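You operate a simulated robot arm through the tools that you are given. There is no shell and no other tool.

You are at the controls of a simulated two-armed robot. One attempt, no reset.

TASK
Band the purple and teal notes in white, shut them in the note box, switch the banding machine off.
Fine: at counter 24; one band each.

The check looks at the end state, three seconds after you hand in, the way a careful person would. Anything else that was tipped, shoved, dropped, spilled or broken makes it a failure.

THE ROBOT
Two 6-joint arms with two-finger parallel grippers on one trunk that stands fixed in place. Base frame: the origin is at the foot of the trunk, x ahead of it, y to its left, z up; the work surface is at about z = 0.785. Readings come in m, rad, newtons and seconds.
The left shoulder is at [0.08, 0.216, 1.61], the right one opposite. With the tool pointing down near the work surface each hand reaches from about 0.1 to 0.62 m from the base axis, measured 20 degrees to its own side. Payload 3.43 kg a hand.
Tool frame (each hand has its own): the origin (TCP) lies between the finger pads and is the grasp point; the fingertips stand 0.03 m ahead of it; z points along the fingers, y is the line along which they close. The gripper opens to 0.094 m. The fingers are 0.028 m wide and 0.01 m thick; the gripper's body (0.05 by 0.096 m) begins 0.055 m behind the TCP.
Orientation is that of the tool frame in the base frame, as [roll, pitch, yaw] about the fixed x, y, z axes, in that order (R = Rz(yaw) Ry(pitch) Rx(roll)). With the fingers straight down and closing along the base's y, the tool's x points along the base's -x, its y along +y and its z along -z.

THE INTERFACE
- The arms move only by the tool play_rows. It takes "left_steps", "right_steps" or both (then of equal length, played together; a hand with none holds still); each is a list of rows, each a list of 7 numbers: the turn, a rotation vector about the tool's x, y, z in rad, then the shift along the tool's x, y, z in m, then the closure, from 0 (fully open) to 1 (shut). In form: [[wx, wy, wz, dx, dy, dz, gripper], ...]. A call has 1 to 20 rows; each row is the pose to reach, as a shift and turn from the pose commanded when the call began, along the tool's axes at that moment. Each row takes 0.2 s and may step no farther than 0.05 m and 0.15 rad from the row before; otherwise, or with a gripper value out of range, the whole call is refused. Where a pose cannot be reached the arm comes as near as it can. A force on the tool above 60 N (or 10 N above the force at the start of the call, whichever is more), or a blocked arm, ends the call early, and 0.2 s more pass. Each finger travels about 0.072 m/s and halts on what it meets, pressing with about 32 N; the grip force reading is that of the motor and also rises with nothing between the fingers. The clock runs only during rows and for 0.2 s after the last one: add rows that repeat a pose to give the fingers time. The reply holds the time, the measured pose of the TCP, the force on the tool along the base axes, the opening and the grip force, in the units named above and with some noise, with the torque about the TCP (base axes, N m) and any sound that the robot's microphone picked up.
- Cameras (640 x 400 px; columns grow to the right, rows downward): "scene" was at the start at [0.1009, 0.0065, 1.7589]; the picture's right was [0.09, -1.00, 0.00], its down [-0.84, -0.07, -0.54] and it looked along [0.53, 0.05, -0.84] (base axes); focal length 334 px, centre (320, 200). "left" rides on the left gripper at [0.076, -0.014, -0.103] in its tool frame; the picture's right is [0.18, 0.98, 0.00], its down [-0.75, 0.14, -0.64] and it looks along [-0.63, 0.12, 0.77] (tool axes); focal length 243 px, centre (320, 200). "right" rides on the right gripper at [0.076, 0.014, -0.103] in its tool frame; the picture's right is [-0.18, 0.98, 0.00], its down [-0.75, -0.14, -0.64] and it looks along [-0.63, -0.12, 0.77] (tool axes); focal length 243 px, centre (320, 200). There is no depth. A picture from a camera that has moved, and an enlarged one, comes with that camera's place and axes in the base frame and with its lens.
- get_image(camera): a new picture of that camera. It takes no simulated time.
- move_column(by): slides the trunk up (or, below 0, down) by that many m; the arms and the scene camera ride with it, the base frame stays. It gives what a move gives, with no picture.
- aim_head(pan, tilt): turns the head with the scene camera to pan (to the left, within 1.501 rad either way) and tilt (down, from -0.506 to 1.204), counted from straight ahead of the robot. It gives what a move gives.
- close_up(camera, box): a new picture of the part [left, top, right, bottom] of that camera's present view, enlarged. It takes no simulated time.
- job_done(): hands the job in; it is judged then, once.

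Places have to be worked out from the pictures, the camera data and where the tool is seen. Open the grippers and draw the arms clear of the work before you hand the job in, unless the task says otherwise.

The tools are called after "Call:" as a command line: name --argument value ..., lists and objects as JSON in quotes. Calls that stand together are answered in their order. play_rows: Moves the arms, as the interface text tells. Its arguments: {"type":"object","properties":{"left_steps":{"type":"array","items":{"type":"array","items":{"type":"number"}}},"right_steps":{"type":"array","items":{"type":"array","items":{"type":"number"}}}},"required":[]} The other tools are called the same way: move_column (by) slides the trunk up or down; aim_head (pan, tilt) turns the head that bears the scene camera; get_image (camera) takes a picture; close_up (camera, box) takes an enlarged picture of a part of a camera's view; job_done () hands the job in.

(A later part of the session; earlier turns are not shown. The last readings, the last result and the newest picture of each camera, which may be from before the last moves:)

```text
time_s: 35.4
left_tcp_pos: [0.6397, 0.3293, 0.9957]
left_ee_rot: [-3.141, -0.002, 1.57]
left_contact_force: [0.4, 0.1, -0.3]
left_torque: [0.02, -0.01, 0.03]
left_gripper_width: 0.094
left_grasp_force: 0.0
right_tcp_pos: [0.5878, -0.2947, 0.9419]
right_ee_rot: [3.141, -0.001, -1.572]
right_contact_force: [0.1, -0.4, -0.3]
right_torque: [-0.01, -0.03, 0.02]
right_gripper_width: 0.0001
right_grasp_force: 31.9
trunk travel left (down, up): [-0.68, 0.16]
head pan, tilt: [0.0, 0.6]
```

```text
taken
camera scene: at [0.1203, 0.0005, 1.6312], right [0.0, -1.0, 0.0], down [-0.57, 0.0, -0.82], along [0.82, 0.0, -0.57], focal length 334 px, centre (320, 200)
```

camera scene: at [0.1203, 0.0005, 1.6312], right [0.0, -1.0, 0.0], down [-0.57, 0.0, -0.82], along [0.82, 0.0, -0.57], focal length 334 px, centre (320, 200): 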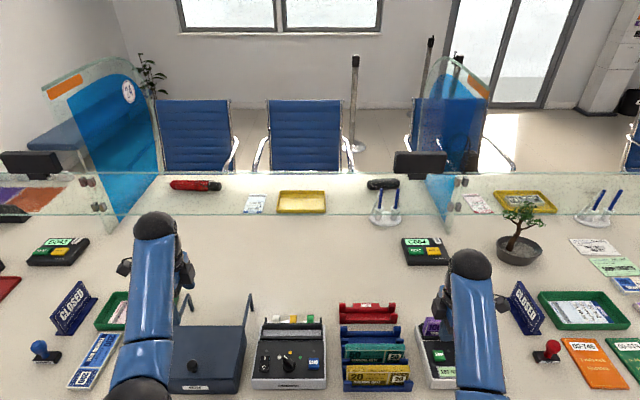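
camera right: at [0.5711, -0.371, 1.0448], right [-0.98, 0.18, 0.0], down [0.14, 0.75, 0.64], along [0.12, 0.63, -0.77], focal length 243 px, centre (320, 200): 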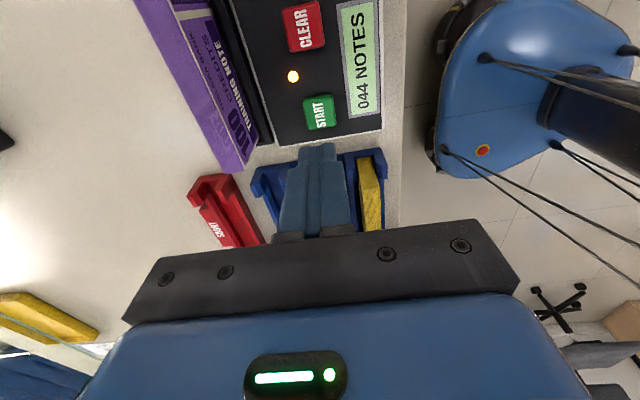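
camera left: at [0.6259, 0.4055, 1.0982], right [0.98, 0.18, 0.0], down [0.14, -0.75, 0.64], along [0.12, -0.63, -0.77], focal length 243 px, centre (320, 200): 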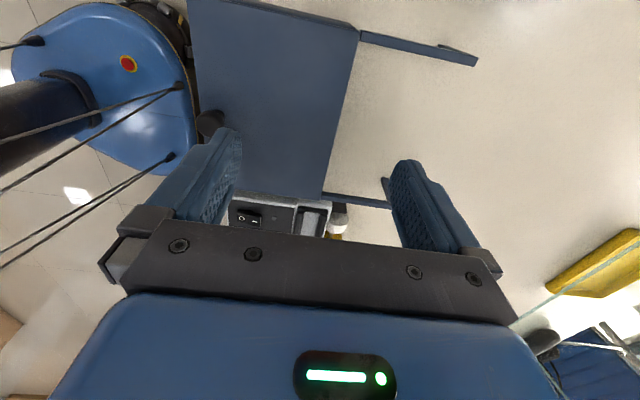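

This desk, between the partitions, is counter 24. I zoom in on the small papers and signs for any rule about counts.

Call:
close_up --camera "scene" --box '[230, 170, 350, 230]'

Call:
close_up --camera "scene" --box '[90, 60, 190, 130]'

Call:
close_up --camera "scene" --box '[330, 290, 430, 390]'

Call:
close_up --camera "scene" --box '[240, 300, 340, 395]'

Call:
close_up --camera "scene" --box '[460, 180, 640, 290]'

```text
5.33 times, centred on (290, 200) of scene
camera zoom: at [0.1203, 0.0005, 1.6312], right [0.0, -1.0, 0.0], down [-0.57, 0.0, -0.82], along [0.82, 0.0, -0.57], focal length 1783 px, centre (480, 200)
```

zoom: 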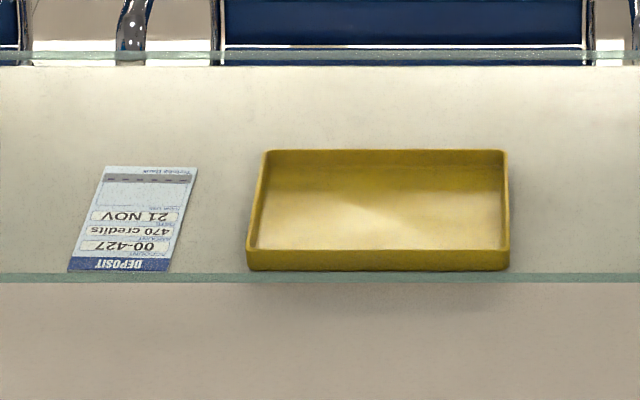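

```text
5.71 times, centred on (140, 95) of scene
camera zoom: at [0.1203, 0.0005, 1.6312], right [0.0, -1.0, 0.0], down [-0.57, 0.0, -0.82], along [0.82, 0.0, -0.57], focal length 1911 px, centre (1349, 800)
```

zoom: 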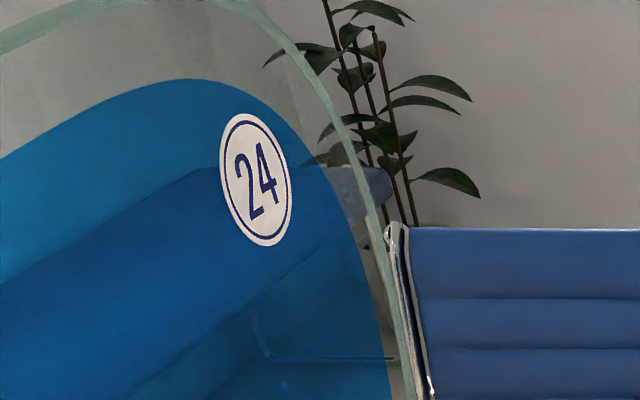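

```text
4.00 times, centred on (380, 340) of scene
camera zoom: at [0.1203, 0.0005, 1.6312], right [0.0, -1.0, 0.0], down [-0.57, 0.0, -0.82], along [0.82, 0.0, -0.57], focal length 1337 px, centre (80, -360)
```

zoom: 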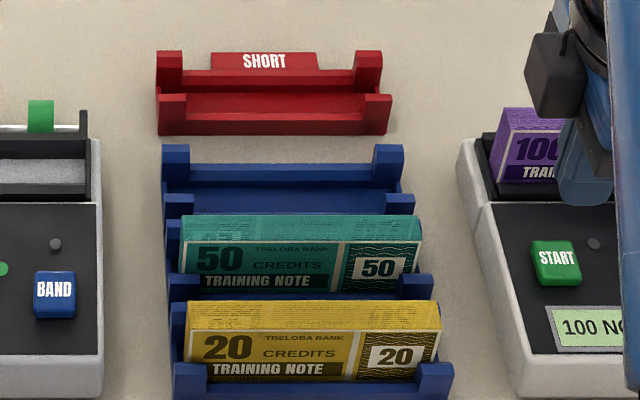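

```text
4.21 times, centred on (290, 348) of scene
camera zoom: at [0.1203, 0.0005, 1.6312], right [0.0, -1.0, 0.0], down [-0.57, 0.0, -0.82], along [0.82, 0.0, -0.57], focal length 1408 px, centre (446, -421)
```

zoom: 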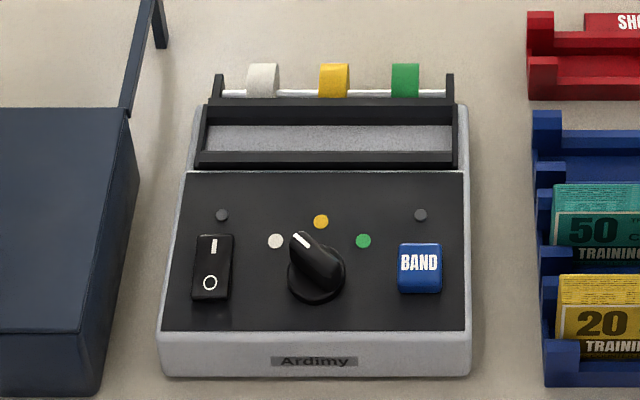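

```text
3.56 times, centred on (550, 235) of scene
camera zoom: at [0.1203, 0.0005, 1.6312], right [0.0, -1.0, 0.0], down [-0.57, 0.0, -0.82], along [0.82, 0.0, -0.57], focal length 1189 px, centre (-498, 76)
```

zoom: 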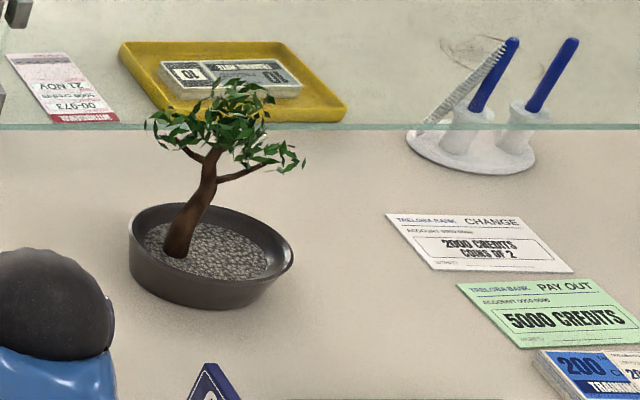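

Nothing asks for a particular count; purple is a full 100, and the dial's mark points at the white dot. Next: left hand over the bander's power rocker (I end ≈ (0.581, 0.136)) to switch it on; head back to the work.

Call:
play_rows --left_steps '[[0, 0, 0, -0.04, -0.01, 0.0, 0.5], [0, 0, 0, -0.08, -0.02, 0.0, 1], [0, 0, 0, -0.12, -0.03, 0.02, 1], [0, 0, 0, -0.16, -0.045, 0.04, 1], [0, 0, 0, -0.1925, -0.059, 0.055, 1], [0, 0, 0, -0.1925, -0.059, 0.055, 1]]'

Call:
aim_head --pan 0.0 --tilt 1.005

Call:
close_up --camera "left" --box '[220, 40, 440, 180]'

Call:
get_image --camera "left"

```text
time_s: 36.8
left_tcp_pos: [0.5808, 0.1368, 0.9423]
left_ee_rot: [-3.14, 0.0, 1.574]
left_contact_force: [-0.2, -0.3, 0.9]
left_torque: [0.01, -0.05, -0.03]
left_gripper_width: 0.0
left_grasp_force: 31.7
left hand out of reach, approached as far as the arm can: row 1, 2, 3, 4
right_tcp_pos: [0.5868, -0.2942, 0.9422]
right_ee_rot: [3.141, -0.001, -1.573]
right_contact_force: [0.7, -0.4, -0.7]
right_torque: [-0.01, -0.02, -0.01]
right_gripper_width: 0.0
right_grasp_force: 31.6
trunk travel left (down, up): [-0.68, 0.16]
head pan, tilt: [0.0, 0.6]
```

```text
time_s: 37.6
left_tcp_pos: [0.5819, 0.1364, 0.9444]
left_ee_rot: [-3.141, -0.001, 1.57]
left_contact_force: [-0.3, 0.1, 0.3]
left_torque: [0.01, -0.02, -0.01]
left_gripper_width: 0.0001
left_grasp_force: 32.6
right_tcp_pos: [0.5868, -0.2947, 0.9421]
right_ee_rot: [3.141, 0.002, -1.572]
right_contact_force: [-1.2, 0.3, 0.6]
right_torque: [0.0, 0.0, -0.04]
right_gripper_width: 0.0
right_grasp_force: 31.9
trunk travel left (down, up): [-0.68, 0.16]
head pan, tilt: [0.0, 1.005]
```

```text
2.86 times, centred on (330, 110) of left
camera zoom: at [0.5686, 0.2128, 1.0449], right [0.98, 0.18, 0.0], down [0.14, -0.75, 0.64], along [0.12, -0.63, -0.77], focal length 693 px, centre (291, 457)
```

zoom: 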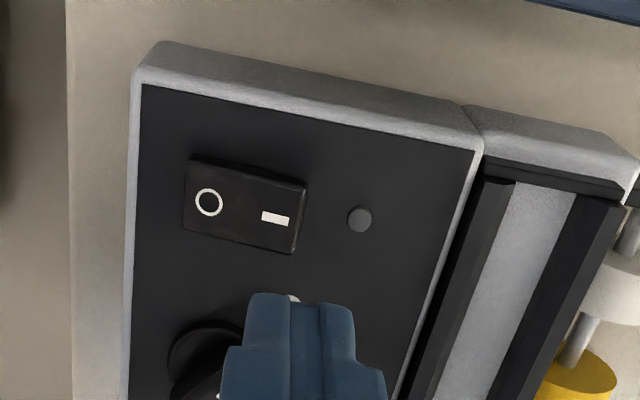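

```text
taken
camera left: at [0.5686, 0.2128, 1.0449], right [0.98, 0.18, 0.0], down [0.14, -0.75, 0.64], along [0.12, -0.63, -0.77], focal length 243 px, centre (320, 200)
```

left: 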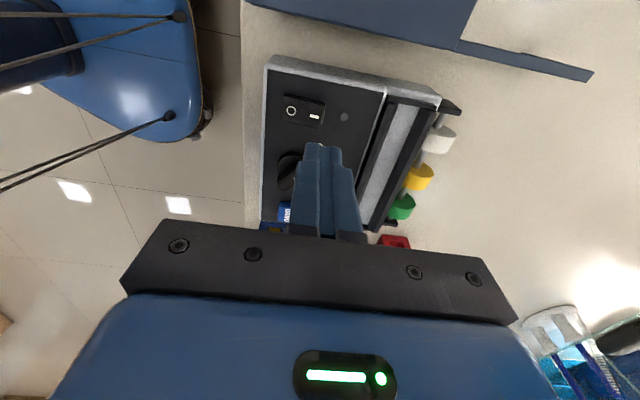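

The tip is over the I half. Pressing down in small steps while watching the lamp.

Call:
play_rows --left_steps '[[0, 0, 0, 0, -0.002, 0.03, 1], [0, 0, 0, 0, -0.002, 0.055, 1], [0, 0, 0, 0, -0.002, 0.064, 1], [0, 0, 0, 0, -0.002, 0.068, 1], [0, 0, 0, 0, -0.002, 0.071, 1]]'

Call:
close_up --camera "left" --box '[220, 60, 440, 200]'

```text
time_s: 38.8
left_tcp_pos: [0.5788, 0.1361, 0.8723]
left_ee_rot: [3.139, 0.002, 1.57]
left_contact_force: [4.6, 0.6, 6.0]
left_torque: [-0.01, -0.07, -0.04]
left_gripper_width: 0.0
left_grasp_force: 31.9
right_tcp_pos: [0.5872, -0.2959, 0.9411]
right_ee_rot: [-3.14, -0.001, -1.571]
right_contact_force: [-0.3, 0.0, -0.1]
right_torque: [-0.02, -0.01, 0.0]
right_gripper_width: 0.0001
right_grasp_force: 31.7
trunk travel left (down, up): [-0.68, 0.16]
head pan, tilt: [0.0, 1.005]
```

```text
2.86 times, centred on (330, 130) of left
camera zoom: at [0.5658, 0.2126, 0.9731], right [0.98, 0.18, 0.0], down [0.14, -0.75, 0.64], along [0.12, -0.63, -0.77], focal length 693 px, centre (291, 400)
```

zoom: 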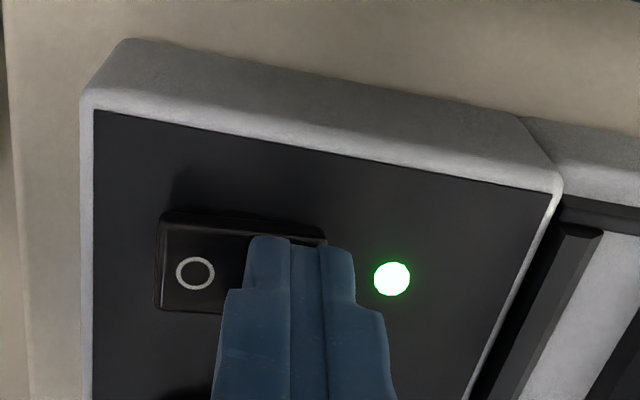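

The bander's lamp is lit green: it is on. I lift the left hand and back off to view the dial.

Call:
play_rows --left_steps '[[0, 0, 0, 0, 0, -0.03, 1], [0, 0, 0, 0, 0, -0.07, 1], [0, 0, 0, 0.04, 0, -0.08, 1], [0, 0, 0, 0.08, 0.02, -0.09, 0.6], [0, 0, 0, 0.1, 0.04, -0.1, 0.4]]'

Call:
get_image --camera "left"

Call:
close_up --camera "left" --box '[220, 100, 380, 240]'

Call:
close_up --camera "scene" --box '[250, 150, 350, 250]'

```text
time_s: 40.0
left_tcp_pos: [0.618, 0.2361, 0.967]
left_ee_rot: [3.141, -0.001, 1.571]
left_contact_force: [-0.7, -0.6, 0.6]
left_torque: [-0.01, 0.02, -0.01]
left_gripper_width: 0.0564
left_grasp_force: 0.0
left hand out of reach, approached as far as the arm can: row 3, 4
right_tcp_pos: [0.588, -0.2958, 0.941]
right_ee_rot: [3.141, 0.0, -1.571]
right_contact_force: [0.0, -0.5, -0.5]
right_torque: [0.03, -0.01, -0.02]
right_gripper_width: 0.0
right_grasp_force: 31.9
trunk travel left (down, up): [-0.68, 0.16]
head pan, tilt: [0.0, 1.005]
```

```text
taken
camera left: at [0.6065, 0.3137, 1.069], right [0.98, 0.18, 0.0], down [0.14, -0.75, 0.64], along [0.12, -0.63, -0.77], focal length 243 px, centre (320, 200)
```

left: 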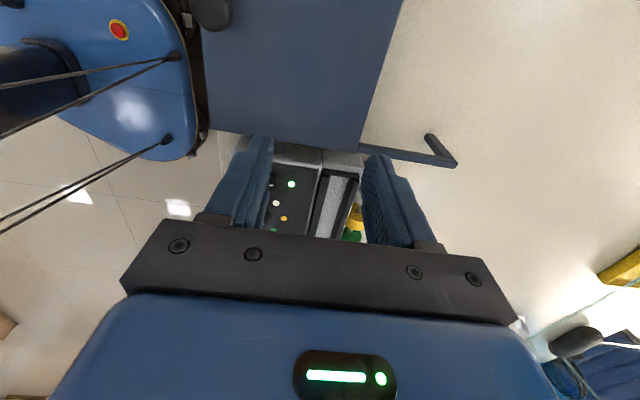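

```text
2.86 times, centred on (300, 170) of left
camera zoom: at [0.6065, 0.3137, 1.069], right [0.98, 0.18, 0.0], down [0.14, -0.75, 0.64], along [0.12, -0.63, -0.77], focal length 693 px, centre (377, 286)
```

zoom: 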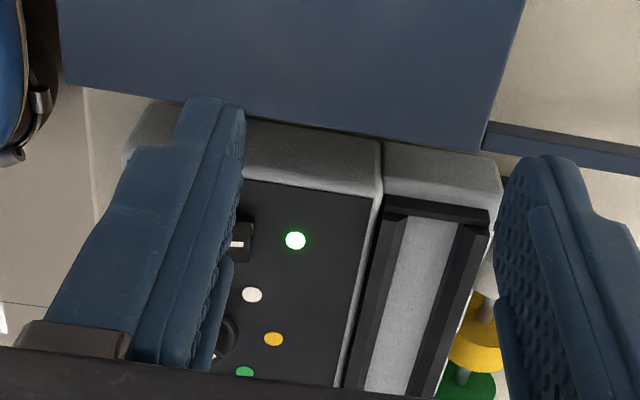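

```text
4.00 times, centred on (300, 200) of scene
camera zoom: at [0.1017, 0.0003, 1.5987], right [0.0, -1.0, 0.0], down [-0.84, 0.0, -0.54], along [0.54, 0.0, -0.84], focal length 1337 px, centre (400, 200)
```

zoom: 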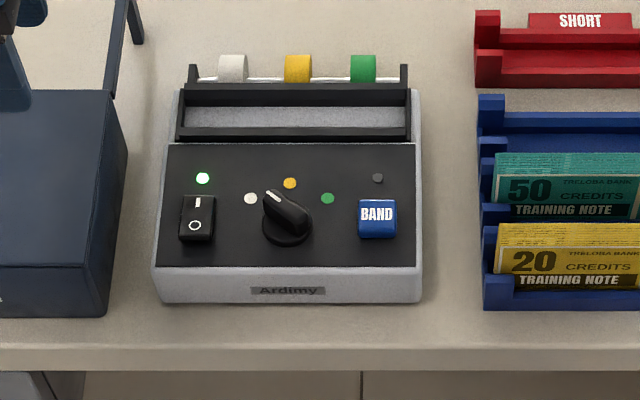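

Bander on, ready; the dial mark points exactly at the white dot (-50° by my measure). I bring the right hand back above the purple pack in the counter, and the left hand aside.

Call:
play_rows --right_steps '[[0, 0, 0, 0.015, -0.02, -0.006, 0.8], [0, 0, 0, 0.03, -0.04, -0.006, 0.6], [0, 0, 0, 0.045, -0.058, -0.006, 0.55], [0, 0, 0, 0.0578, -0.0725, -0.006, 0.55], [0, 0, 0, 0.0578, -0.0725, -0.006, 0.55]]' --left_steps '[[0, 0, 0, 0.025, 0.01, -0.005, 0.3], [0, 0, 0, 0.05, 0.02, -0.01, 0.2], [0, 0, 0, 0.075, 0.02, -0.015, 0], [0, 0, 0, 0.1, 0.02, -0.02, 0], [0, 0, 0, 0.12, 0.02, -0.02, 0]]'

Call:
close_up --camera "right" --box '[220, 0, 440, 240]'

```text
time_s: 41.2
left_tcp_pos: [0.6375, 0.3561, 0.99]
left_ee_rot: [3.141, -0.001, 1.571]
left_contact_force: [0.0, 0.1, 0.2]
left_torque: [-0.02, -0.02, -0.02]
left_gripper_width: 0.0939
left_grasp_force: 0.0
right_tcp_pos: [0.6607, -0.3522, 0.9485]
right_ee_rot: [-3.141, -0.001, -1.57]
right_contact_force: [0.3, -0.7, 1.2]
right_torque: [0.0, 0.01, 0.0]
right_gripper_width: 0.0419
right_grasp_force: 0.1
trunk travel left (down, up): [-0.68, 0.16]
head pan, tilt: [0.0, 1.005]
```

```text
1.67 times, centred on (330, 120) of right
camera zoom: at [0.6441, -0.428, 1.0509], right [-0.98, 0.18, 0.0], down [0.14, 0.75, 0.64], along [0.12, 0.63, -0.77], focal length 404 px, centre (303, 333)
```

zoom: 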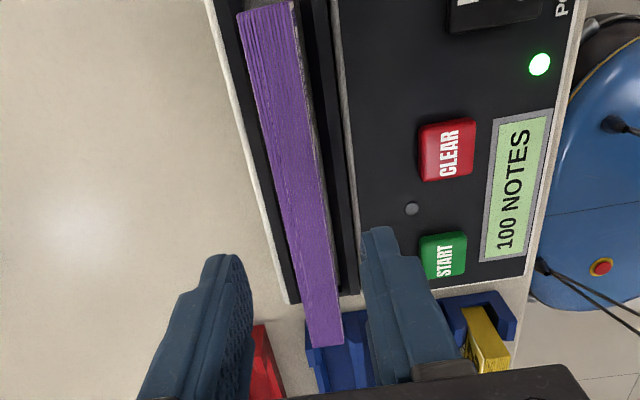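

The pack is centred between the fingers. Lowering to the same grip height as before and closing.

Call:
play_rows --right_steps '[[0, 0, 0, 0, 0, 0.025, 0.55], [0, 0, 0, 0, 0, 0.045, 0.55], [0, 0, 0, 0, 0, 0.058, 0.55], [0, 0, 0, 0, 0, 0.065, 0.55], [0, 0, 0, 0, 0, 0.065, 0.75], [0, 0, 0, 0, 0, 0.065, 1], [0, 0, 0, 0, 0, 0.065, 1], [0, 0, 0, 0, 0, 0.065, 1]]'

```text
time_s: 43.0
left_tcp_pos: [0.6373, 0.3554, 0.9903]
left_ee_rot: [-3.141, 0.001, 1.572]
left_contact_force: [-0.3, 0.1, 0.2]
left_torque: [-0.01, -0.03, 0.01]
left_gripper_width: 0.0942
left_grasp_force: 0.0
right_tcp_pos: [0.6602, -0.353, 0.8824]
right_ee_rot: [-3.141, 0.001, -1.571]
right_contact_force: [0.1, 0.4, -0.3]
right_torque: [0.01, 0.01, 0.0]
right_gripper_width: 0.0218
right_grasp_force: 32.1
trunk travel left (down, up): [-0.68, 0.16]
head pan, tilt: [0.0, 1.005]
```

Regripped. Lifting and carrying the purple pack over the rack to above the bander's slot (centre ≈ x 0.661, y 0.0756).

Call:
play_rows --right_steps '[[0, 0, 0, 0, 0, -0.03, 1], [0, 0, 0, 0, 0, -0.065, 1], [0, 0, 0, 0, 0, -0.085, 1], [0, 0, 0, -0.04, 0, -0.085, 1], [0, 0, 0, -0.085, 0, -0.085, 1], [0, 0, 0, -0.13, 0, -0.085, 1], [0, 0, 0, -0.175, 0, -0.085, 1], [0, 0, 0, -0.22, 0, -0.085, 1], [0, 0, 0, -0.265, 0, -0.085, 1], [0, 0, 0, -0.31, 0, -0.085, 1], [0, 0, 0, -0.355, 0, -0.085, 1], [0, 0, 0, -0.395, -0.001, -0.085, 1], [0, 0, 0, -0.42, -0.001, -0.085, 1], [0, 0, 0, -0.4275, -0.001, -0.085, 1], [0, 0, 0, -0.4275, -0.001, -0.085, 1]]'

Call:
get_image --camera "right"

Call:
close_up --camera "right" --box '[250, 0, 350, 62]'

Call:
close_up --camera "scene" --box '[250, 130, 370, 220]'

Call:
close_up --camera "left" --box '[220, 100, 420, 240]'

```text
time_s: 46.2
left_tcp_pos: [0.6373, 0.3572, 0.9903]
left_ee_rot: [3.14, 0.0, 1.569]
left_contact_force: [0.6, 0.2, -0.3]
left_torque: [-0.02, 0.05, 0.02]
left_gripper_width: 0.0939
left_grasp_force: 0.1
right_tcp_pos: [0.6602, 0.0758, 0.9668]
right_ee_rot: [3.141, 0.0, -1.572]
right_contact_force: [-0.1, -0.2, -1.7]
right_torque: [-0.01, 0.02, -0.01]
right_gripper_width: 0.022
right_grasp_force: 31.7
trunk travel left (down, up): [-0.68, 0.16]
head pan, tilt: [0.0, 1.005]
```

```text
taken
camera right: at [0.6438, 0.0, 1.0699], right [-0.98, 0.18, 0.0], down [0.14, 0.75, 0.64], along [0.12, 0.63, -0.77], focal length 243 px, centre (320, 200)
```

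right: 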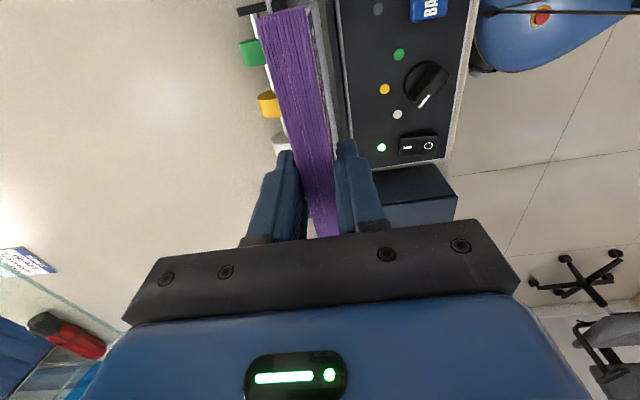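

```text
6.40 times, centred on (300, 31) of right
camera zoom: at [0.6438, 0.0, 1.0699], right [-0.98, 0.18, 0.0], down [0.14, 0.75, 0.64], along [0.12, 0.63, -0.77], focal length 1553 px, centre (448, 1282)
```

zoom: 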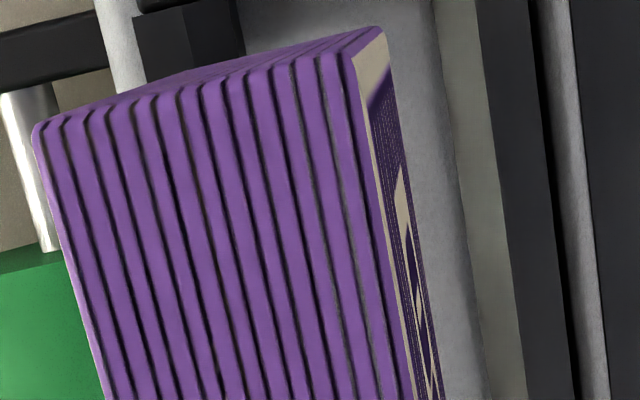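

```text
4.44 times, centred on (310, 175) of scene
camera zoom: at [0.1015, 0.0005, 1.5988], right [0.0, -1.0, 0.0], down [-0.84, 0.0, -0.54], along [0.54, 0.0, -0.84], focal length 1486 px, centre (364, 311)
```

zoom: 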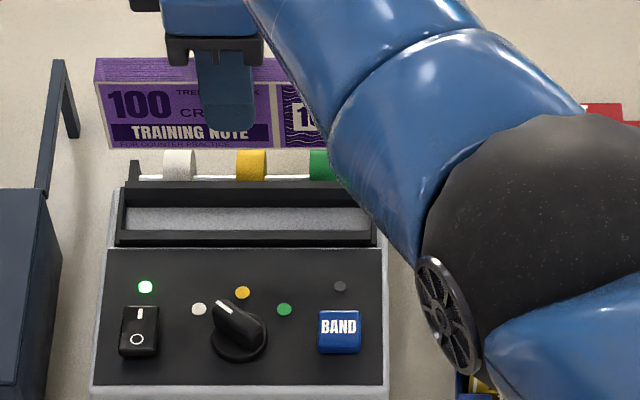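

```text
2.86 times, centred on (320, 170) of left
camera zoom: at [0.6249, 0.4331, 1.0919], right [0.98, 0.18, 0.0], down [0.14, -0.75, 0.64], along [0.12, -0.63, -0.77], focal length 693 px, centre (320, 286)
```

zoom: 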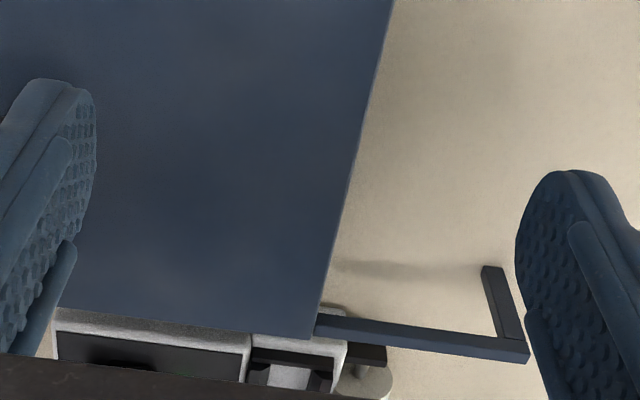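

Slot floor here spans x≈0.645–0.670 and y≈-0.004…0.155; the pack sits ~1 mm too far in x and ~2 mm in y. I correct and lower to just above the walls.

Call:
play_rows --right_steps '[[0, 0, 0, 0.002, 0.001, 0.0, 1], [0, 0, 0, 0.002, 0.001, 0.025, 1], [0, 0, 0, 0.002, 0.001, 0.045, 1], [0, 0, 0, 0.002, 0.001, 0.055, 1], [0, 0, 0, 0.002, 0.001, 0.055, 1]]'

Call:
close_up --camera "right" --box '[250, 0, 350, 62]'

Call:
close_up --camera "scene" --box '[250, 130, 370, 220]'

Call:
close_up --camera "right" --box '[280, 90, 380, 152]'

```text
time_s: 47.4
left_tcp_pos: [0.6374, 0.3563, 0.9896]
left_ee_rot: [-3.139, -0.001, 1.571]
left_contact_force: [0.1, 0.3, 0.0]
left_torque: [-0.02, 0.04, 0.0]
left_gripper_width: 0.0942
left_grasp_force: 0.1
right_tcp_pos: [0.6556, 0.0723, 0.913]
right_ee_rot: [-3.141, -0.002, -1.571]
right_contact_force: [-1.3, 0.0, -0.5]
right_torque: [-0.01, 0.01, -0.03]
right_gripper_width: 0.0219
right_grasp_force: 32.2
right hand out of reach, approached as far as the arm can: row 4
trunk travel left (down, up): [-0.68, 0.16]
head pan, tilt: [0.0, 1.005]
```

```text
6.40 times, centred on (300, 31) of right
camera zoom: at [0.6404, -0.0039, 1.0161], right [-0.98, 0.18, 0.0], down [0.14, 0.75, 0.64], along [0.12, 0.63, -0.77], focal length 1553 px, centre (448, 1282)
```

zoom: 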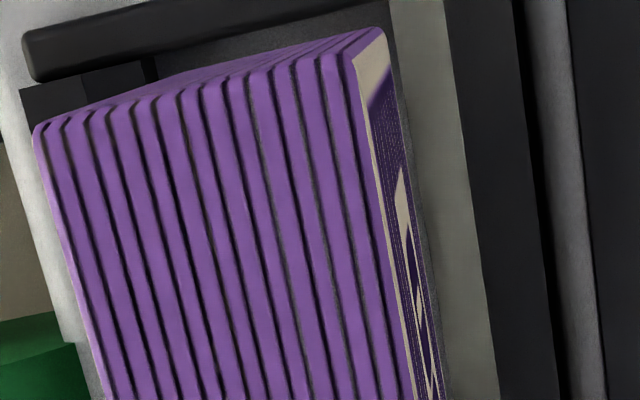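

```text
4.44 times, centred on (310, 175) of scene
camera zoom: at [0.1014, 0.0005, 1.5988], right [0.0, -1.0, 0.0], down [-0.84, 0.0, -0.54], along [0.54, 0.0, -0.84], focal length 1486 px, centre (364, 311)
```

zoom: 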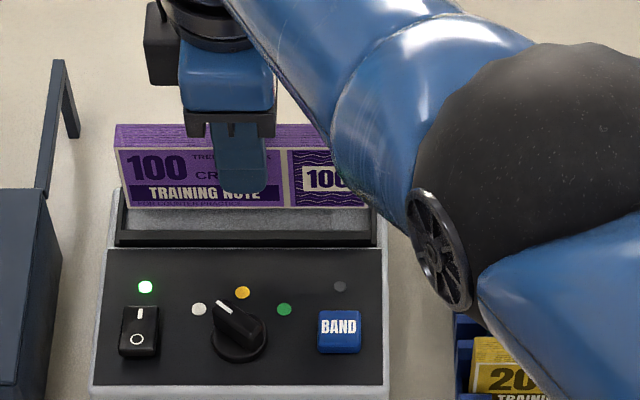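

```text
6.40 times, centred on (330, 121) of right
camera zoom: at [0.6404, -0.0039, 1.0161], right [-0.98, 0.18, 0.0], down [0.14, 0.75, 0.64], along [0.12, 0.63, -0.77], focal length 1553 px, centre (256, 706)
```

zoom: 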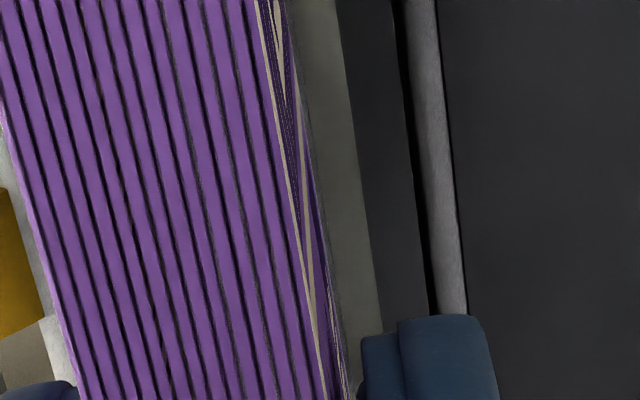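

The right arm is at its outer reach here (x fell 4 mm short). I lift the pack again and lower the trunk in two stages to gain reach.

Call:
play_rows --right_steps '[[0, 0, 0, 0, 0, -0.03, 1], [0, 0, 0, 0, 0, -0.055, 1], [0, 0, 0, 0, 0, -0.055, 1]]'

Call:
move_column --by -0.05

Call:
play_rows --right_steps '[[0, 0, 0, 0, 0, -0.02, 1], [0, 0, 0, 0, 0, -0.035, 1], [0, 0, 0, 0, 0, -0.035, 1]]'

```text
time_s: 48.2
left_tcp_pos: [0.6388, 0.3575, 0.9905]
left_ee_rot: [3.141, 0.0, 1.571]
left_contact_force: [-1.2, 0.6, 0.3]
left_torque: [-0.03, -0.01, 0.03]
left_gripper_width: 0.0939
left_grasp_force: 0.0
right_tcp_pos: [0.6602, 0.0715, 0.9658]
right_ee_rot: [3.141, 0.002, -1.571]
right_contact_force: [0.2, -0.1, -0.2]
right_torque: [-0.05, -0.01, -0.02]
right_gripper_width: 0.022
right_grasp_force: 31.9
trunk travel left (down, up): [-0.68, 0.16]
head pan, tilt: [0.0, 1.005]
```

```text
time_s: 49.2
left_tcp_pos: [0.6381, 0.3567, 0.9397]
left_ee_rot: [3.141, 0.001, 1.572]
left_contact_force: [0.2, -0.3, 0.1]
left_torque: [0.0, 0.0, 0.01]
left_gripper_width: 0.0939
left_grasp_force: 0.0
right_tcp_pos: [0.6595, 0.0716, 0.9161]
right_ee_rot: [-3.141, 0.0, -1.571]
right_contact_force: [-0.5, -0.6, -0.7]
right_torque: [0.0, -0.02, 0.01]
right_gripper_width: 0.0218
right_grasp_force: 31.9
trunk travel left (down, up): [-0.63, 0.21]
head pan, tilt: [0.0, 1.005]
```

```text
time_s: 50.0
left_tcp_pos: [0.6374, 0.3566, 0.9404]
left_ee_rot: [-3.141, -0.001, 1.572]
left_contact_force: [0.4, -0.5, -0.4]
left_torque: [0.01, -0.01, 0.01]
left_gripper_width: 0.0943
left_grasp_force: 0.1
right_tcp_pos: [0.6573, 0.0706, 0.9524]
right_ee_rot: [3.14, -0.001, -1.572]
right_contact_force: [-0.4, 0.4, -1.6]
right_torque: [-0.02, -0.01, 0.03]
right_gripper_width: 0.0216
right_grasp_force: 32.3
trunk travel left (down, up): [-0.63, 0.21]
head pan, tilt: [0.0, 1.005]
```

Reach inside limit now; lowering the trunk another 4 cm and checking alignment again.

Call:
move_column --by -0.035

Call:
close_up --camera "right" --box '[250, 0, 350, 62]'

Call:
close_up --camera "scene" --box '[250, 110, 370, 200]'

```text
time_s: 50.8
left_tcp_pos: [0.6375, 0.3568, 0.9048]
left_ee_rot: [3.141, 0.001, 1.572]
left_contact_force: [0.0, -0.2, 0.0]
left_torque: [-0.02, 0.0, -0.02]
left_gripper_width: 0.094
left_grasp_force: 0.2
right_tcp_pos: [0.6584, 0.071, 0.9158]
right_ee_rot: [3.141, 0.0, -1.57]
right_contact_force: [-0.1, -0.2, -0.3]
right_torque: [-0.02, 0.02, -0.01]
right_gripper_width: 0.022
right_grasp_force: 32.0
trunk travel left (down, up): [-0.595, 0.245]
head pan, tilt: [0.0, 1.005]
```

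```text
6.40 times, centred on (300, 31) of right
camera zoom: at [0.6423, -0.0053, 1.0195], right [-0.98, 0.18, 0.0], down [0.14, 0.75, 0.64], along [0.12, 0.63, -0.77], focal length 1553 px, centre (448, 1282)
```

zoom: 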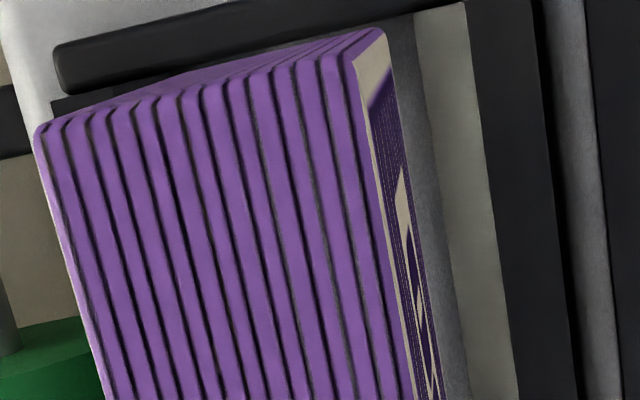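

```text
4.44 times, centred on (310, 155) of scene
camera zoom: at [0.1012, 0.0006, 1.5138], right [0.0, -1.0, 0.0], down [-0.84, 0.0, -0.54], along [0.54, 0.0, -0.84], focal length 1486 px, centre (364, 400)
```

zoom: 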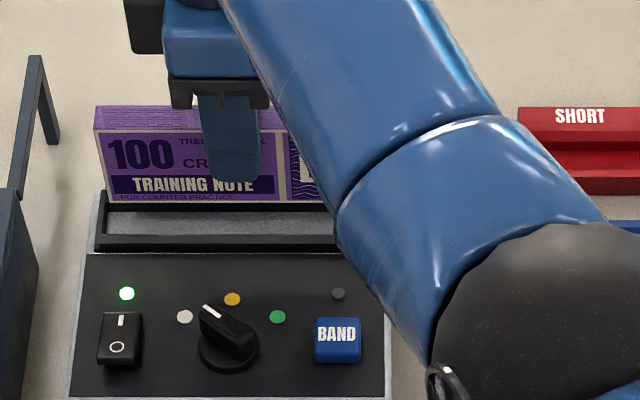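

Now the slot's near end is visible: the pack must shift +3.5 mm in y and +1 mm in x. Then lower slowly.

Call:
play_rows --right_steps '[[0, 0, 0, -0.0035, -0.001, 0.0, 1], [0, 0, 0, -0.0035, -0.001, 0.006, 1], [0, 0, 0, -0.0035, -0.001, 0.012, 1], [0, 0, 0, -0.0035, -0.001, 0.012, 1]]'

Call:
close_up --camera "right" --box '[250, 0, 350, 62]'

Call:
close_up --camera "scene" --box '[250, 110, 370, 200]'

```text
time_s: 51.8
left_tcp_pos: [0.6375, 0.3568, 0.9047]
left_ee_rot: [-3.141, 0.001, 1.572]
left_contact_force: [-0.5, -0.2, -0.2]
left_torque: [-0.03, 0.03, 0.01]
left_gripper_width: 0.094
left_grasp_force: 0.1
right_tcp_pos: [0.6588, 0.0749, 0.9032]
right_ee_rot: [-3.141, 0.0, -1.57]
right_contact_force: [-0.6, -0.2, -1.4]
right_torque: [0.0, -0.01, -0.02]
right_gripper_width: 0.0216
right_grasp_force: 32.0
trunk travel left (down, up): [-0.595, 0.245]
head pan, tilt: [0.0, 1.005]
```

```text
6.40 times, centred on (300, 31) of right
camera zoom: at [0.6432, -0.0013, 1.0071], right [-0.98, 0.18, 0.0], down [0.14, 0.75, 0.64], along [0.12, 0.63, -0.77], focal length 1553 px, centre (448, 1282)
```

zoom: 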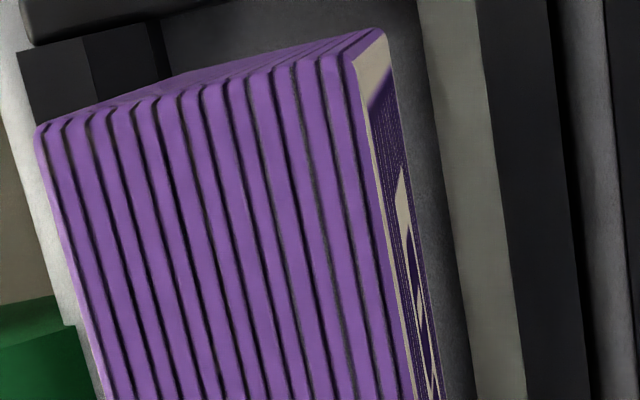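

```text
4.44 times, centred on (310, 155) of scene
camera zoom: at [0.1016, 0.0009, 1.5138], right [0.0, -1.0, 0.0], down [-0.84, 0.0, -0.54], along [0.54, 0.0, -0.84], focal length 1486 px, centre (364, 400)
```

zoom: 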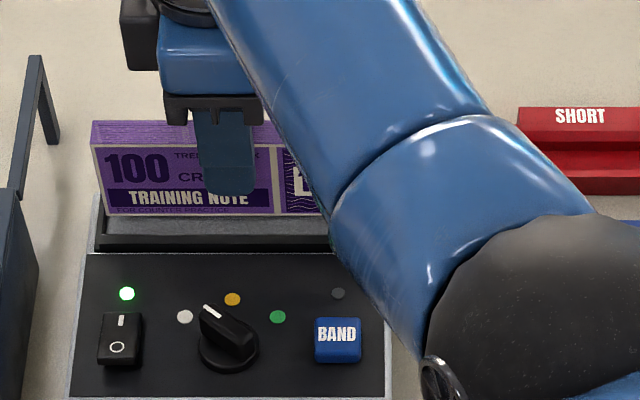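

Well centred. Lowering into the slot.

Call:
play_rows --right_steps '[[0, 0, 0, 0, 0, 0.005, 1], [0, 0, 0, 0, 0, 0.01, 1], [0, 0, 0, 0, 0, 0.014, 1], [0, 0, 0, 0, 0, 0.017, 1]]'

Call:
play_rows --right_steps '[[0, 0, 0, 0, 0, 0.0015, 1], [0, 0, 0, 0, 0, 0.003, 1], [0, 0, 0, 0, 0, 0.0045, 1], [0, 0, 0, 0, 0, 0.006, 1]]'

Call:
close_up --camera "scene" --box '[250, 110, 370, 200]'

Call:
close_up --camera "right" --box '[250, 0, 410, 100]'

```text
time_s: 52.8
left_tcp_pos: [0.6373, 0.3568, 0.9057]
left_ee_rot: [3.14, 0.0, 1.571]
left_contact_force: [-0.9, -0.1, -0.2]
left_torque: [0.02, 0.04, -0.01]
left_gripper_width: 0.0938
left_grasp_force: 0.1
right_tcp_pos: [0.6587, 0.0739, 0.8862]
right_ee_rot: [-3.14, -0.001, -1.569]
right_contact_force: [0.0, 0.4, -0.1]
right_torque: [0.01, -0.01, -0.02]
right_gripper_width: 0.0217
right_grasp_force: 32.0
trunk travel left (down, up): [-0.595, 0.245]
head pan, tilt: [0.0, 1.005]
```

```text
time_s: 53.8
left_tcp_pos: [0.6365, 0.3563, 0.9065]
left_ee_rot: [3.14, 0.002, 1.572]
left_contact_force: [-0.4, -0.5, -0.1]
left_torque: [0.02, 0.01, -0.05]
left_gripper_width: 0.0945
left_grasp_force: 0.0
right_tcp_pos: [0.6603, 0.0735, 0.8825]
right_ee_rot: [-3.141, -0.001, -1.571]
right_contact_force: [0.0, -1.1, 2.7]
right_torque: [-0.04, 0.02, -0.01]
right_gripper_width: 0.0219
right_grasp_force: 32.6
trunk travel left (down, up): [-0.595, 0.245]
head pan, tilt: [0.0, 1.005]
```

```text
4.44 times, centred on (310, 155) of scene
camera zoom: at [0.1006, 0.0007, 1.5139], right [0.0, -1.0, 0.0], down [-0.84, 0.0, -0.54], along [0.54, 0.0, -0.84], focal length 1486 px, centre (364, 400)
```

zoom: 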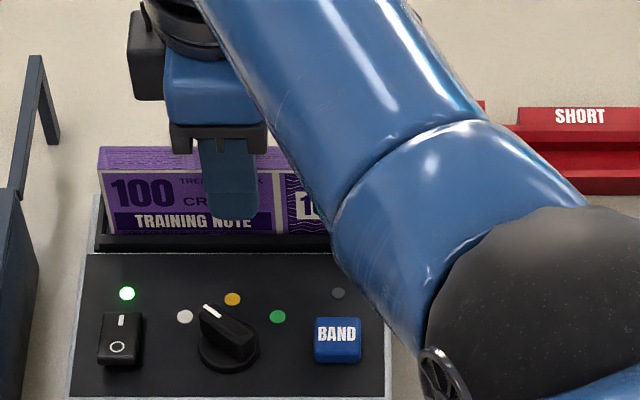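

```text
4.00 times, centred on (330, 50) of right
camera zoom: at [0.6438, -0.0018, 0.9851], right [-0.98, 0.18, 0.0], down [0.14, 0.75, 0.64], along [0.12, 0.63, -0.77], focal length 970 px, centre (280, 800)
```

zoom: 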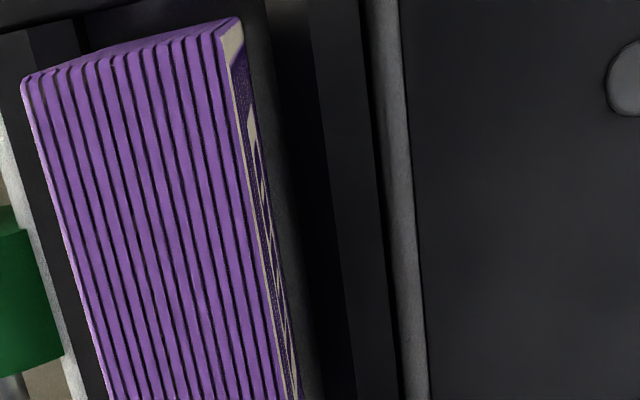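

The pack rests on the bander's floor. I open the fingers and lift off using the column (which also restores working height).

Call:
play_rows --right_steps '[[0, 0, 0, 0, 0, -0.001, 0.75], [0, 0, 0, 0, 0, -0.001, 0.7], [0, 0, 0, 0, 0, -0.001, 0.6], [0, 0, 0, 0, 0, -0.001, 0.6]]'

Call:
close_up --camera "right" --box '[220, 0, 440, 240]'

Call:
move_column --by 0.075

Call:
get_image --camera "right"

Call:
close_up --camera "scene" --box '[250, 130, 370, 220]'

```text
time_s: 54.8
left_tcp_pos: [0.6374, 0.3565, 0.9047]
left_ee_rot: [3.141, 0.0, 1.57]
left_contact_force: [-0.2, -0.3, -0.2]
left_torque: [-0.02, 0.04, -0.03]
left_gripper_width: 0.0942
left_grasp_force: 0.0
right_tcp_pos: [0.6604, 0.0739, 0.8819]
right_ee_rot: [3.141, -0.001, -1.57]
right_contact_force: [0.7, -0.7, 0.3]
right_torque: [0.02, -0.01, 0.03]
right_gripper_width: 0.0377
right_grasp_force: 0.1
trunk travel left (down, up): [-0.595, 0.245]
head pan, tilt: [0.0, 1.005]
```

```text
1.67 times, centred on (330, 120) of right
camera zoom: at [0.6442, -0.0019, 0.9856], right [-0.98, 0.18, 0.0], down [0.14, 0.75, 0.64], along [0.12, 0.63, -0.77], focal length 404 px, centre (303, 333)
```

zoom: 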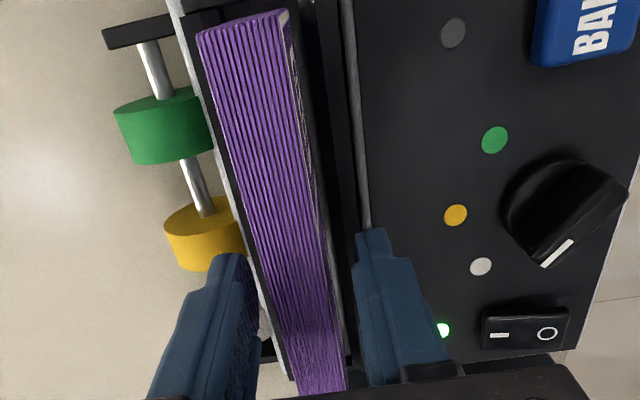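

```text
time_s: 55.9
left_tcp_pos: [0.6364, 0.3572, 0.9801]
left_ee_rot: [-3.141, 0.0, 1.571]
left_contact_force: [0.3, 0.1, -0.3]
left_torque: [0.01, 0.0, 0.0]
left_gripper_width: 0.094
left_grasp_force: 0.0
right_tcp_pos: [0.6597, 0.0734, 0.9577]
right_ee_rot: [3.141, 0.0, -1.571]
right_contact_force: [-0.5, 0.8, 0.3]
right_torque: [-0.01, 0.01, -0.02]
right_gripper_width: 0.0378
right_grasp_force: 0.2
trunk travel left (down, up): [-0.67, 0.17]
head pan, tilt: [0.0, 1.005]
```

```text
taken
camera right: at [0.6442, -0.0019, 1.0604], right [-0.98, 0.18, 0.0], down [0.14, 0.75, 0.64], along [0.12, 0.63, -0.77], focal length 243 px, centre (320, 200)
```

right: 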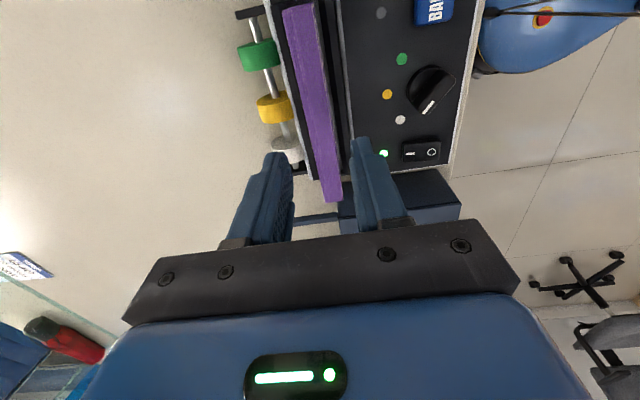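

```text
4.44 times, centred on (310, 175) of scene
camera zoom: at [0.1014, 0.0007, 1.5888], right [0.0, -1.0, 0.0], down [-0.84, 0.0, -0.54], along [0.54, 0.0, -0.84], focal length 1486 px, centre (364, 311)
```

zoom: 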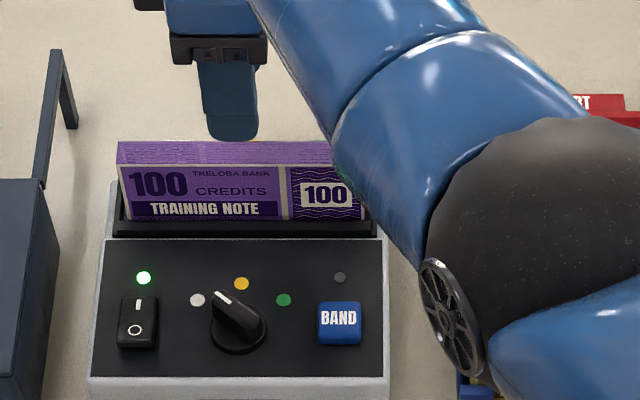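

The purple pack stands upright in the bander. Now the right hand goes over the BAND button (≈ (0.57, 0.017)) with closed fingers.

Call:
play_rows --right_steps '[[0, 0, 0, 0.015, 0.025, 0, 0.8], [0, 0, 0, 0.03, 0.05, 0.01, 1], [0, 0, 0, 0.045, 0.075, 0.02, 1], [0, 0, 0, 0.0564, 0.0887, 0.025, 1], [0, 0, 0, 0.0564, 0.0887, 0.025, 1]]'

Call:
close_up --camera "right" --box '[220, 40, 440, 180]'

```text
time_s: 57.1
left_tcp_pos: [0.6372, 0.3567, 0.9808]
left_ee_rot: [3.14, 0.001, 1.571]
left_contact_force: [1.1, -0.2, 0.2]
left_torque: [0.02, 0.0, -0.01]
left_gripper_width: 0.0942
left_grasp_force: 0.1
right_tcp_pos: [0.5699, 0.0182, 0.9333]
right_ee_rot: [-3.14, 0.001, -1.571]
right_contact_force: [-0.1, -0.2, 0.2]
right_torque: [0.03, -0.01, 0.02]
right_gripper_width: 0.0
right_grasp_force: 32.1
trunk travel left (down, up): [-0.67, 0.17]
head pan, tilt: [0.0, 1.005]
```

```text
2.86 times, centred on (330, 110) of right
camera zoom: at [0.5545, -0.0575, 1.0369], right [-0.98, 0.18, 0.0], down [0.14, 0.75, 0.64], along [0.12, 0.63, -0.77], focal length 693 px, centre (291, 457)
```

zoom: 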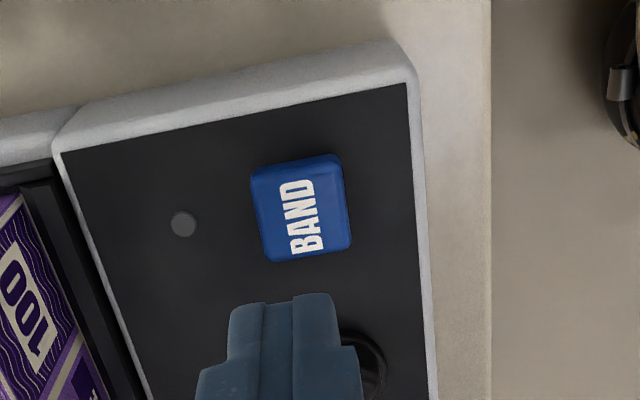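

Nearly centred; I shift 3 mm in -x and -y, press BAND once (down and straight up again), listening for the click.

Call:
play_rows --right_steps '[[0, 0, 0, 0.003, 0.003, 0.02, 1], [0, 0, 0, 0.003, 0.003, 0.045, 1], [0, 0, 0, 0.003, 0.003, 0.058, 1], [0, 0, 0, 0.003, 0.003, 0.063, 1], [0, 0, 0, 0.003, 0.003, 0.0655, 1], [0, 0, 0, 0.003, 0.003, 0.0665, 1]]'

Call:
close_up --camera "right" --box '[160, 40, 440, 200]'

```text
time_s: 58.5
left_tcp_pos: [0.6359, 0.3561, 0.9808]
left_ee_rot: [3.139, 0.001, 1.572]
left_contact_force: [0.1, -0.5, 0.4]
left_torque: [-0.01, 0.03, 0.02]
left_gripper_width: 0.094
left_grasp_force: 0.0
right_tcp_pos: [0.5672, 0.0148, 0.8674]
right_ee_rot: [-3.139, -0.001, -1.569]
right_contact_force: [-0.9, 1.2, 4.4]
right_torque: [0.05, 0.01, -0.01]
right_gripper_width: 0.0
right_grasp_force: 31.9
trunk travel left (down, up): [-0.67, 0.17]
head pan, tilt: [0.0, 1.005]
heard: click
```

```text
2.29 times, centred on (300, 120) of right
camera zoom: at [0.5519, -0.0615, 0.97], right [-0.98, 0.18, 0.0], down [0.14, 0.75, 0.64], along [0.12, 0.63, -0.77], focal length 555 px, centre (366, 383)
```

zoom: 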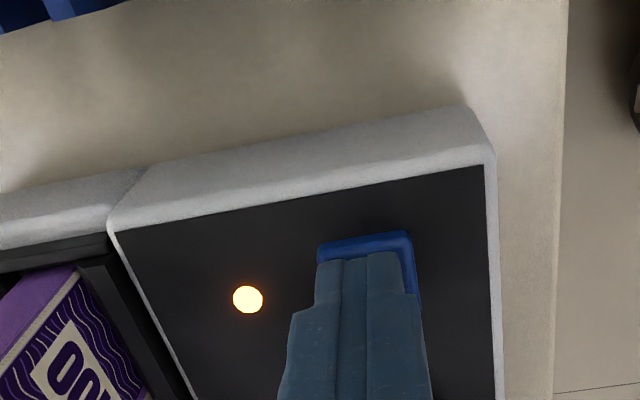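

Click; the busy lamp is lit amber. I lift straight off and wait for the banding to finish.

Call:
play_rows --right_steps '[[0, 0, 0, 0, 0, -0.03, 1], [0, 0, 0, 0, 0, -0.068, 1], [0, 0, 0, 0.04, 0, -0.068, 1], [0, 0, 0, 0.08, 0, -0.068, 1], [0, 0, 0, 0.12, -0.01, -0.068, 1], [0, 0, 0, 0.16, -0.03, -0.068, 0.8], [0, 0, 0, 0.2, -0.06, -0.068, 0.5], [0, 0, 0, 0.2, -0.06, -0.068, 0.45], [0, 0, 0, 0.2, -0.06, -0.068, 0.45], [0, 0, 0, 0.2, -0.06, -0.068, 0.45], [0, 0, 0, 0.2, -0.06, -0.068, 0.45]]'

Call:
close_up --camera "scene" --box '[250, 130, 370, 220]'

```text
time_s: 60.9
left_tcp_pos: [0.6368, 0.357, 0.9801]
left_ee_rot: [3.14, 0.0, 1.57]
left_contact_force: [-0.3, 0.3, 0.1]
left_torque: [-0.02, -0.03, 0.0]
left_gripper_width: 0.0941
left_grasp_force: 0.2
right_tcp_pos: [0.6283, -0.1843, 0.9344]
right_ee_rot: [3.141, -0.001, -1.571]
right_contact_force: [-0.1, -0.1, -0.3]
right_torque: [0.02, 0.01, 0.0]
right_gripper_width: 0.0517
right_grasp_force: 0.0
trunk travel left (down, up): [-0.67, 0.17]
head pan, tilt: [0.0, 1.005]
```

```text
4.44 times, centred on (310, 175) of scene
camera zoom: at [0.1011, 0.0008, 1.5888], right [0.0, -1.0, 0.0], down [-0.84, 0.0, -0.54], along [0.54, 0.0, -0.84], focal length 1486 px, centre (364, 311)
```

zoom: 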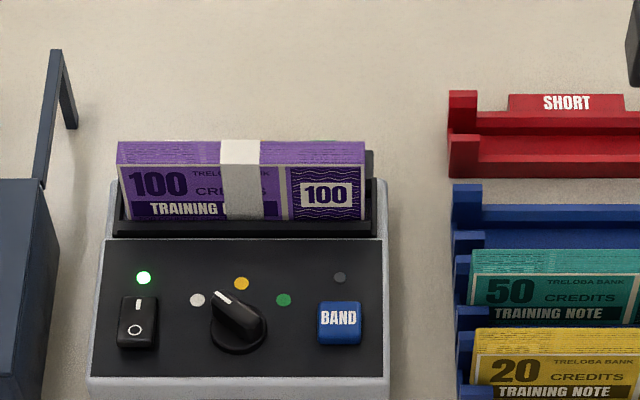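

The purple pack carries one white band and the busy lamp is off. Now I study the box lid, its hinge and the two support arms: left hand moves aside and the scene camera turns to it.

Call:
play_rows --left_steps '[[0, 0, 0, 0.04, 0, 0, 0], [0, 0, 0, 0.08, 0, 0, 0], [0, 0, 0, 0.12, 0, 0, 0], [0, 0, 0, 0.15, 0, 0, 0]]'

Call:
aim_head --pan 0.4 --tilt 0.95

Call:
get_image --camera "scene"

Call:
get_image --camera "left"

```text
time_s: 61.9
left_tcp_pos: [0.6376, 0.5061, 0.9802]
left_ee_rot: [-3.14, 0.0, 1.57]
left_contact_force: [0.1, -0.1, 0.8]
left_torque: [0.01, 0.01, 0.02]
left_gripper_width: 0.0937
left_grasp_force: 0.0
right_tcp_pos: [0.6289, -0.1833, 0.9346]
right_ee_rot: [3.141, 0.001, -1.571]
right_contact_force: [0.8, -0.1, -0.4]
right_torque: [-0.01, 0.02, 0.01]
right_gripper_width: 0.0517
right_grasp_force: 0.0
trunk travel left (down, up): [-0.67, 0.17]
head pan, tilt: [0.0, 1.005]
```

```text
time_s: 62.7
left_tcp_pos: [0.6381, 0.5054, 0.98]
left_ee_rot: [3.141, 0.0, 1.571]
left_contact_force: [0.3, -0.1, -1.4]
left_torque: [-0.01, 0.02, 0.03]
left_gripper_width: 0.0939
left_grasp_force: 0.0
right_tcp_pos: [0.6284, -0.1843, 0.9337]
right_ee_rot: [-3.141, 0.001, -1.57]
right_contact_force: [-0.1, 0.1, 0.5]
right_torque: [-0.02, -0.01, -0.05]
right_gripper_width: 0.0517
right_grasp_force: 0.1
trunk travel left (down, up): [-0.67, 0.17]
head pan, tilt: [0.4, 0.949]
```

```text
taken
camera scene: at [0.0989, 0.0287, 1.5928], right [0.39, -0.92, 0.0], down [-0.75, -0.32, -0.58], along [0.54, 0.23, -0.81], focal length 334 px, centre (320, 200)
```

scene: 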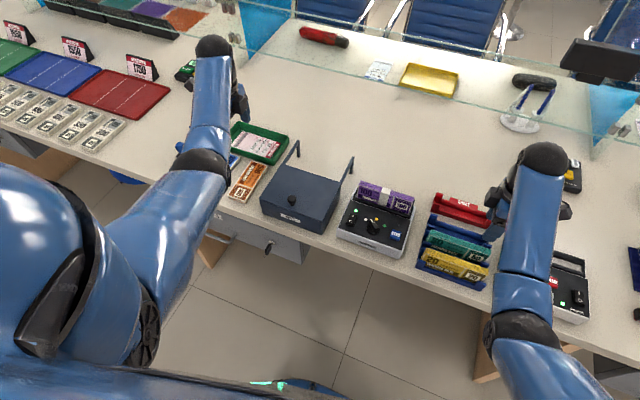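

```text
taken
camera left: at [0.6251, 0.5817, 1.0817], right [0.98, 0.18, 0.0], down [0.14, -0.75, 0.64], along [0.12, -0.63, -0.77], focal length 243 px, centre (320, 200)
```

left: 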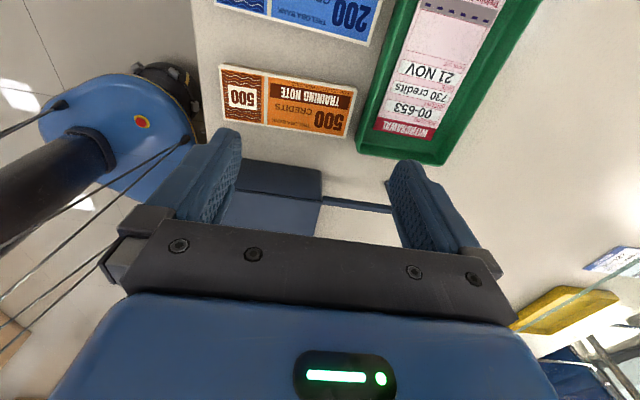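

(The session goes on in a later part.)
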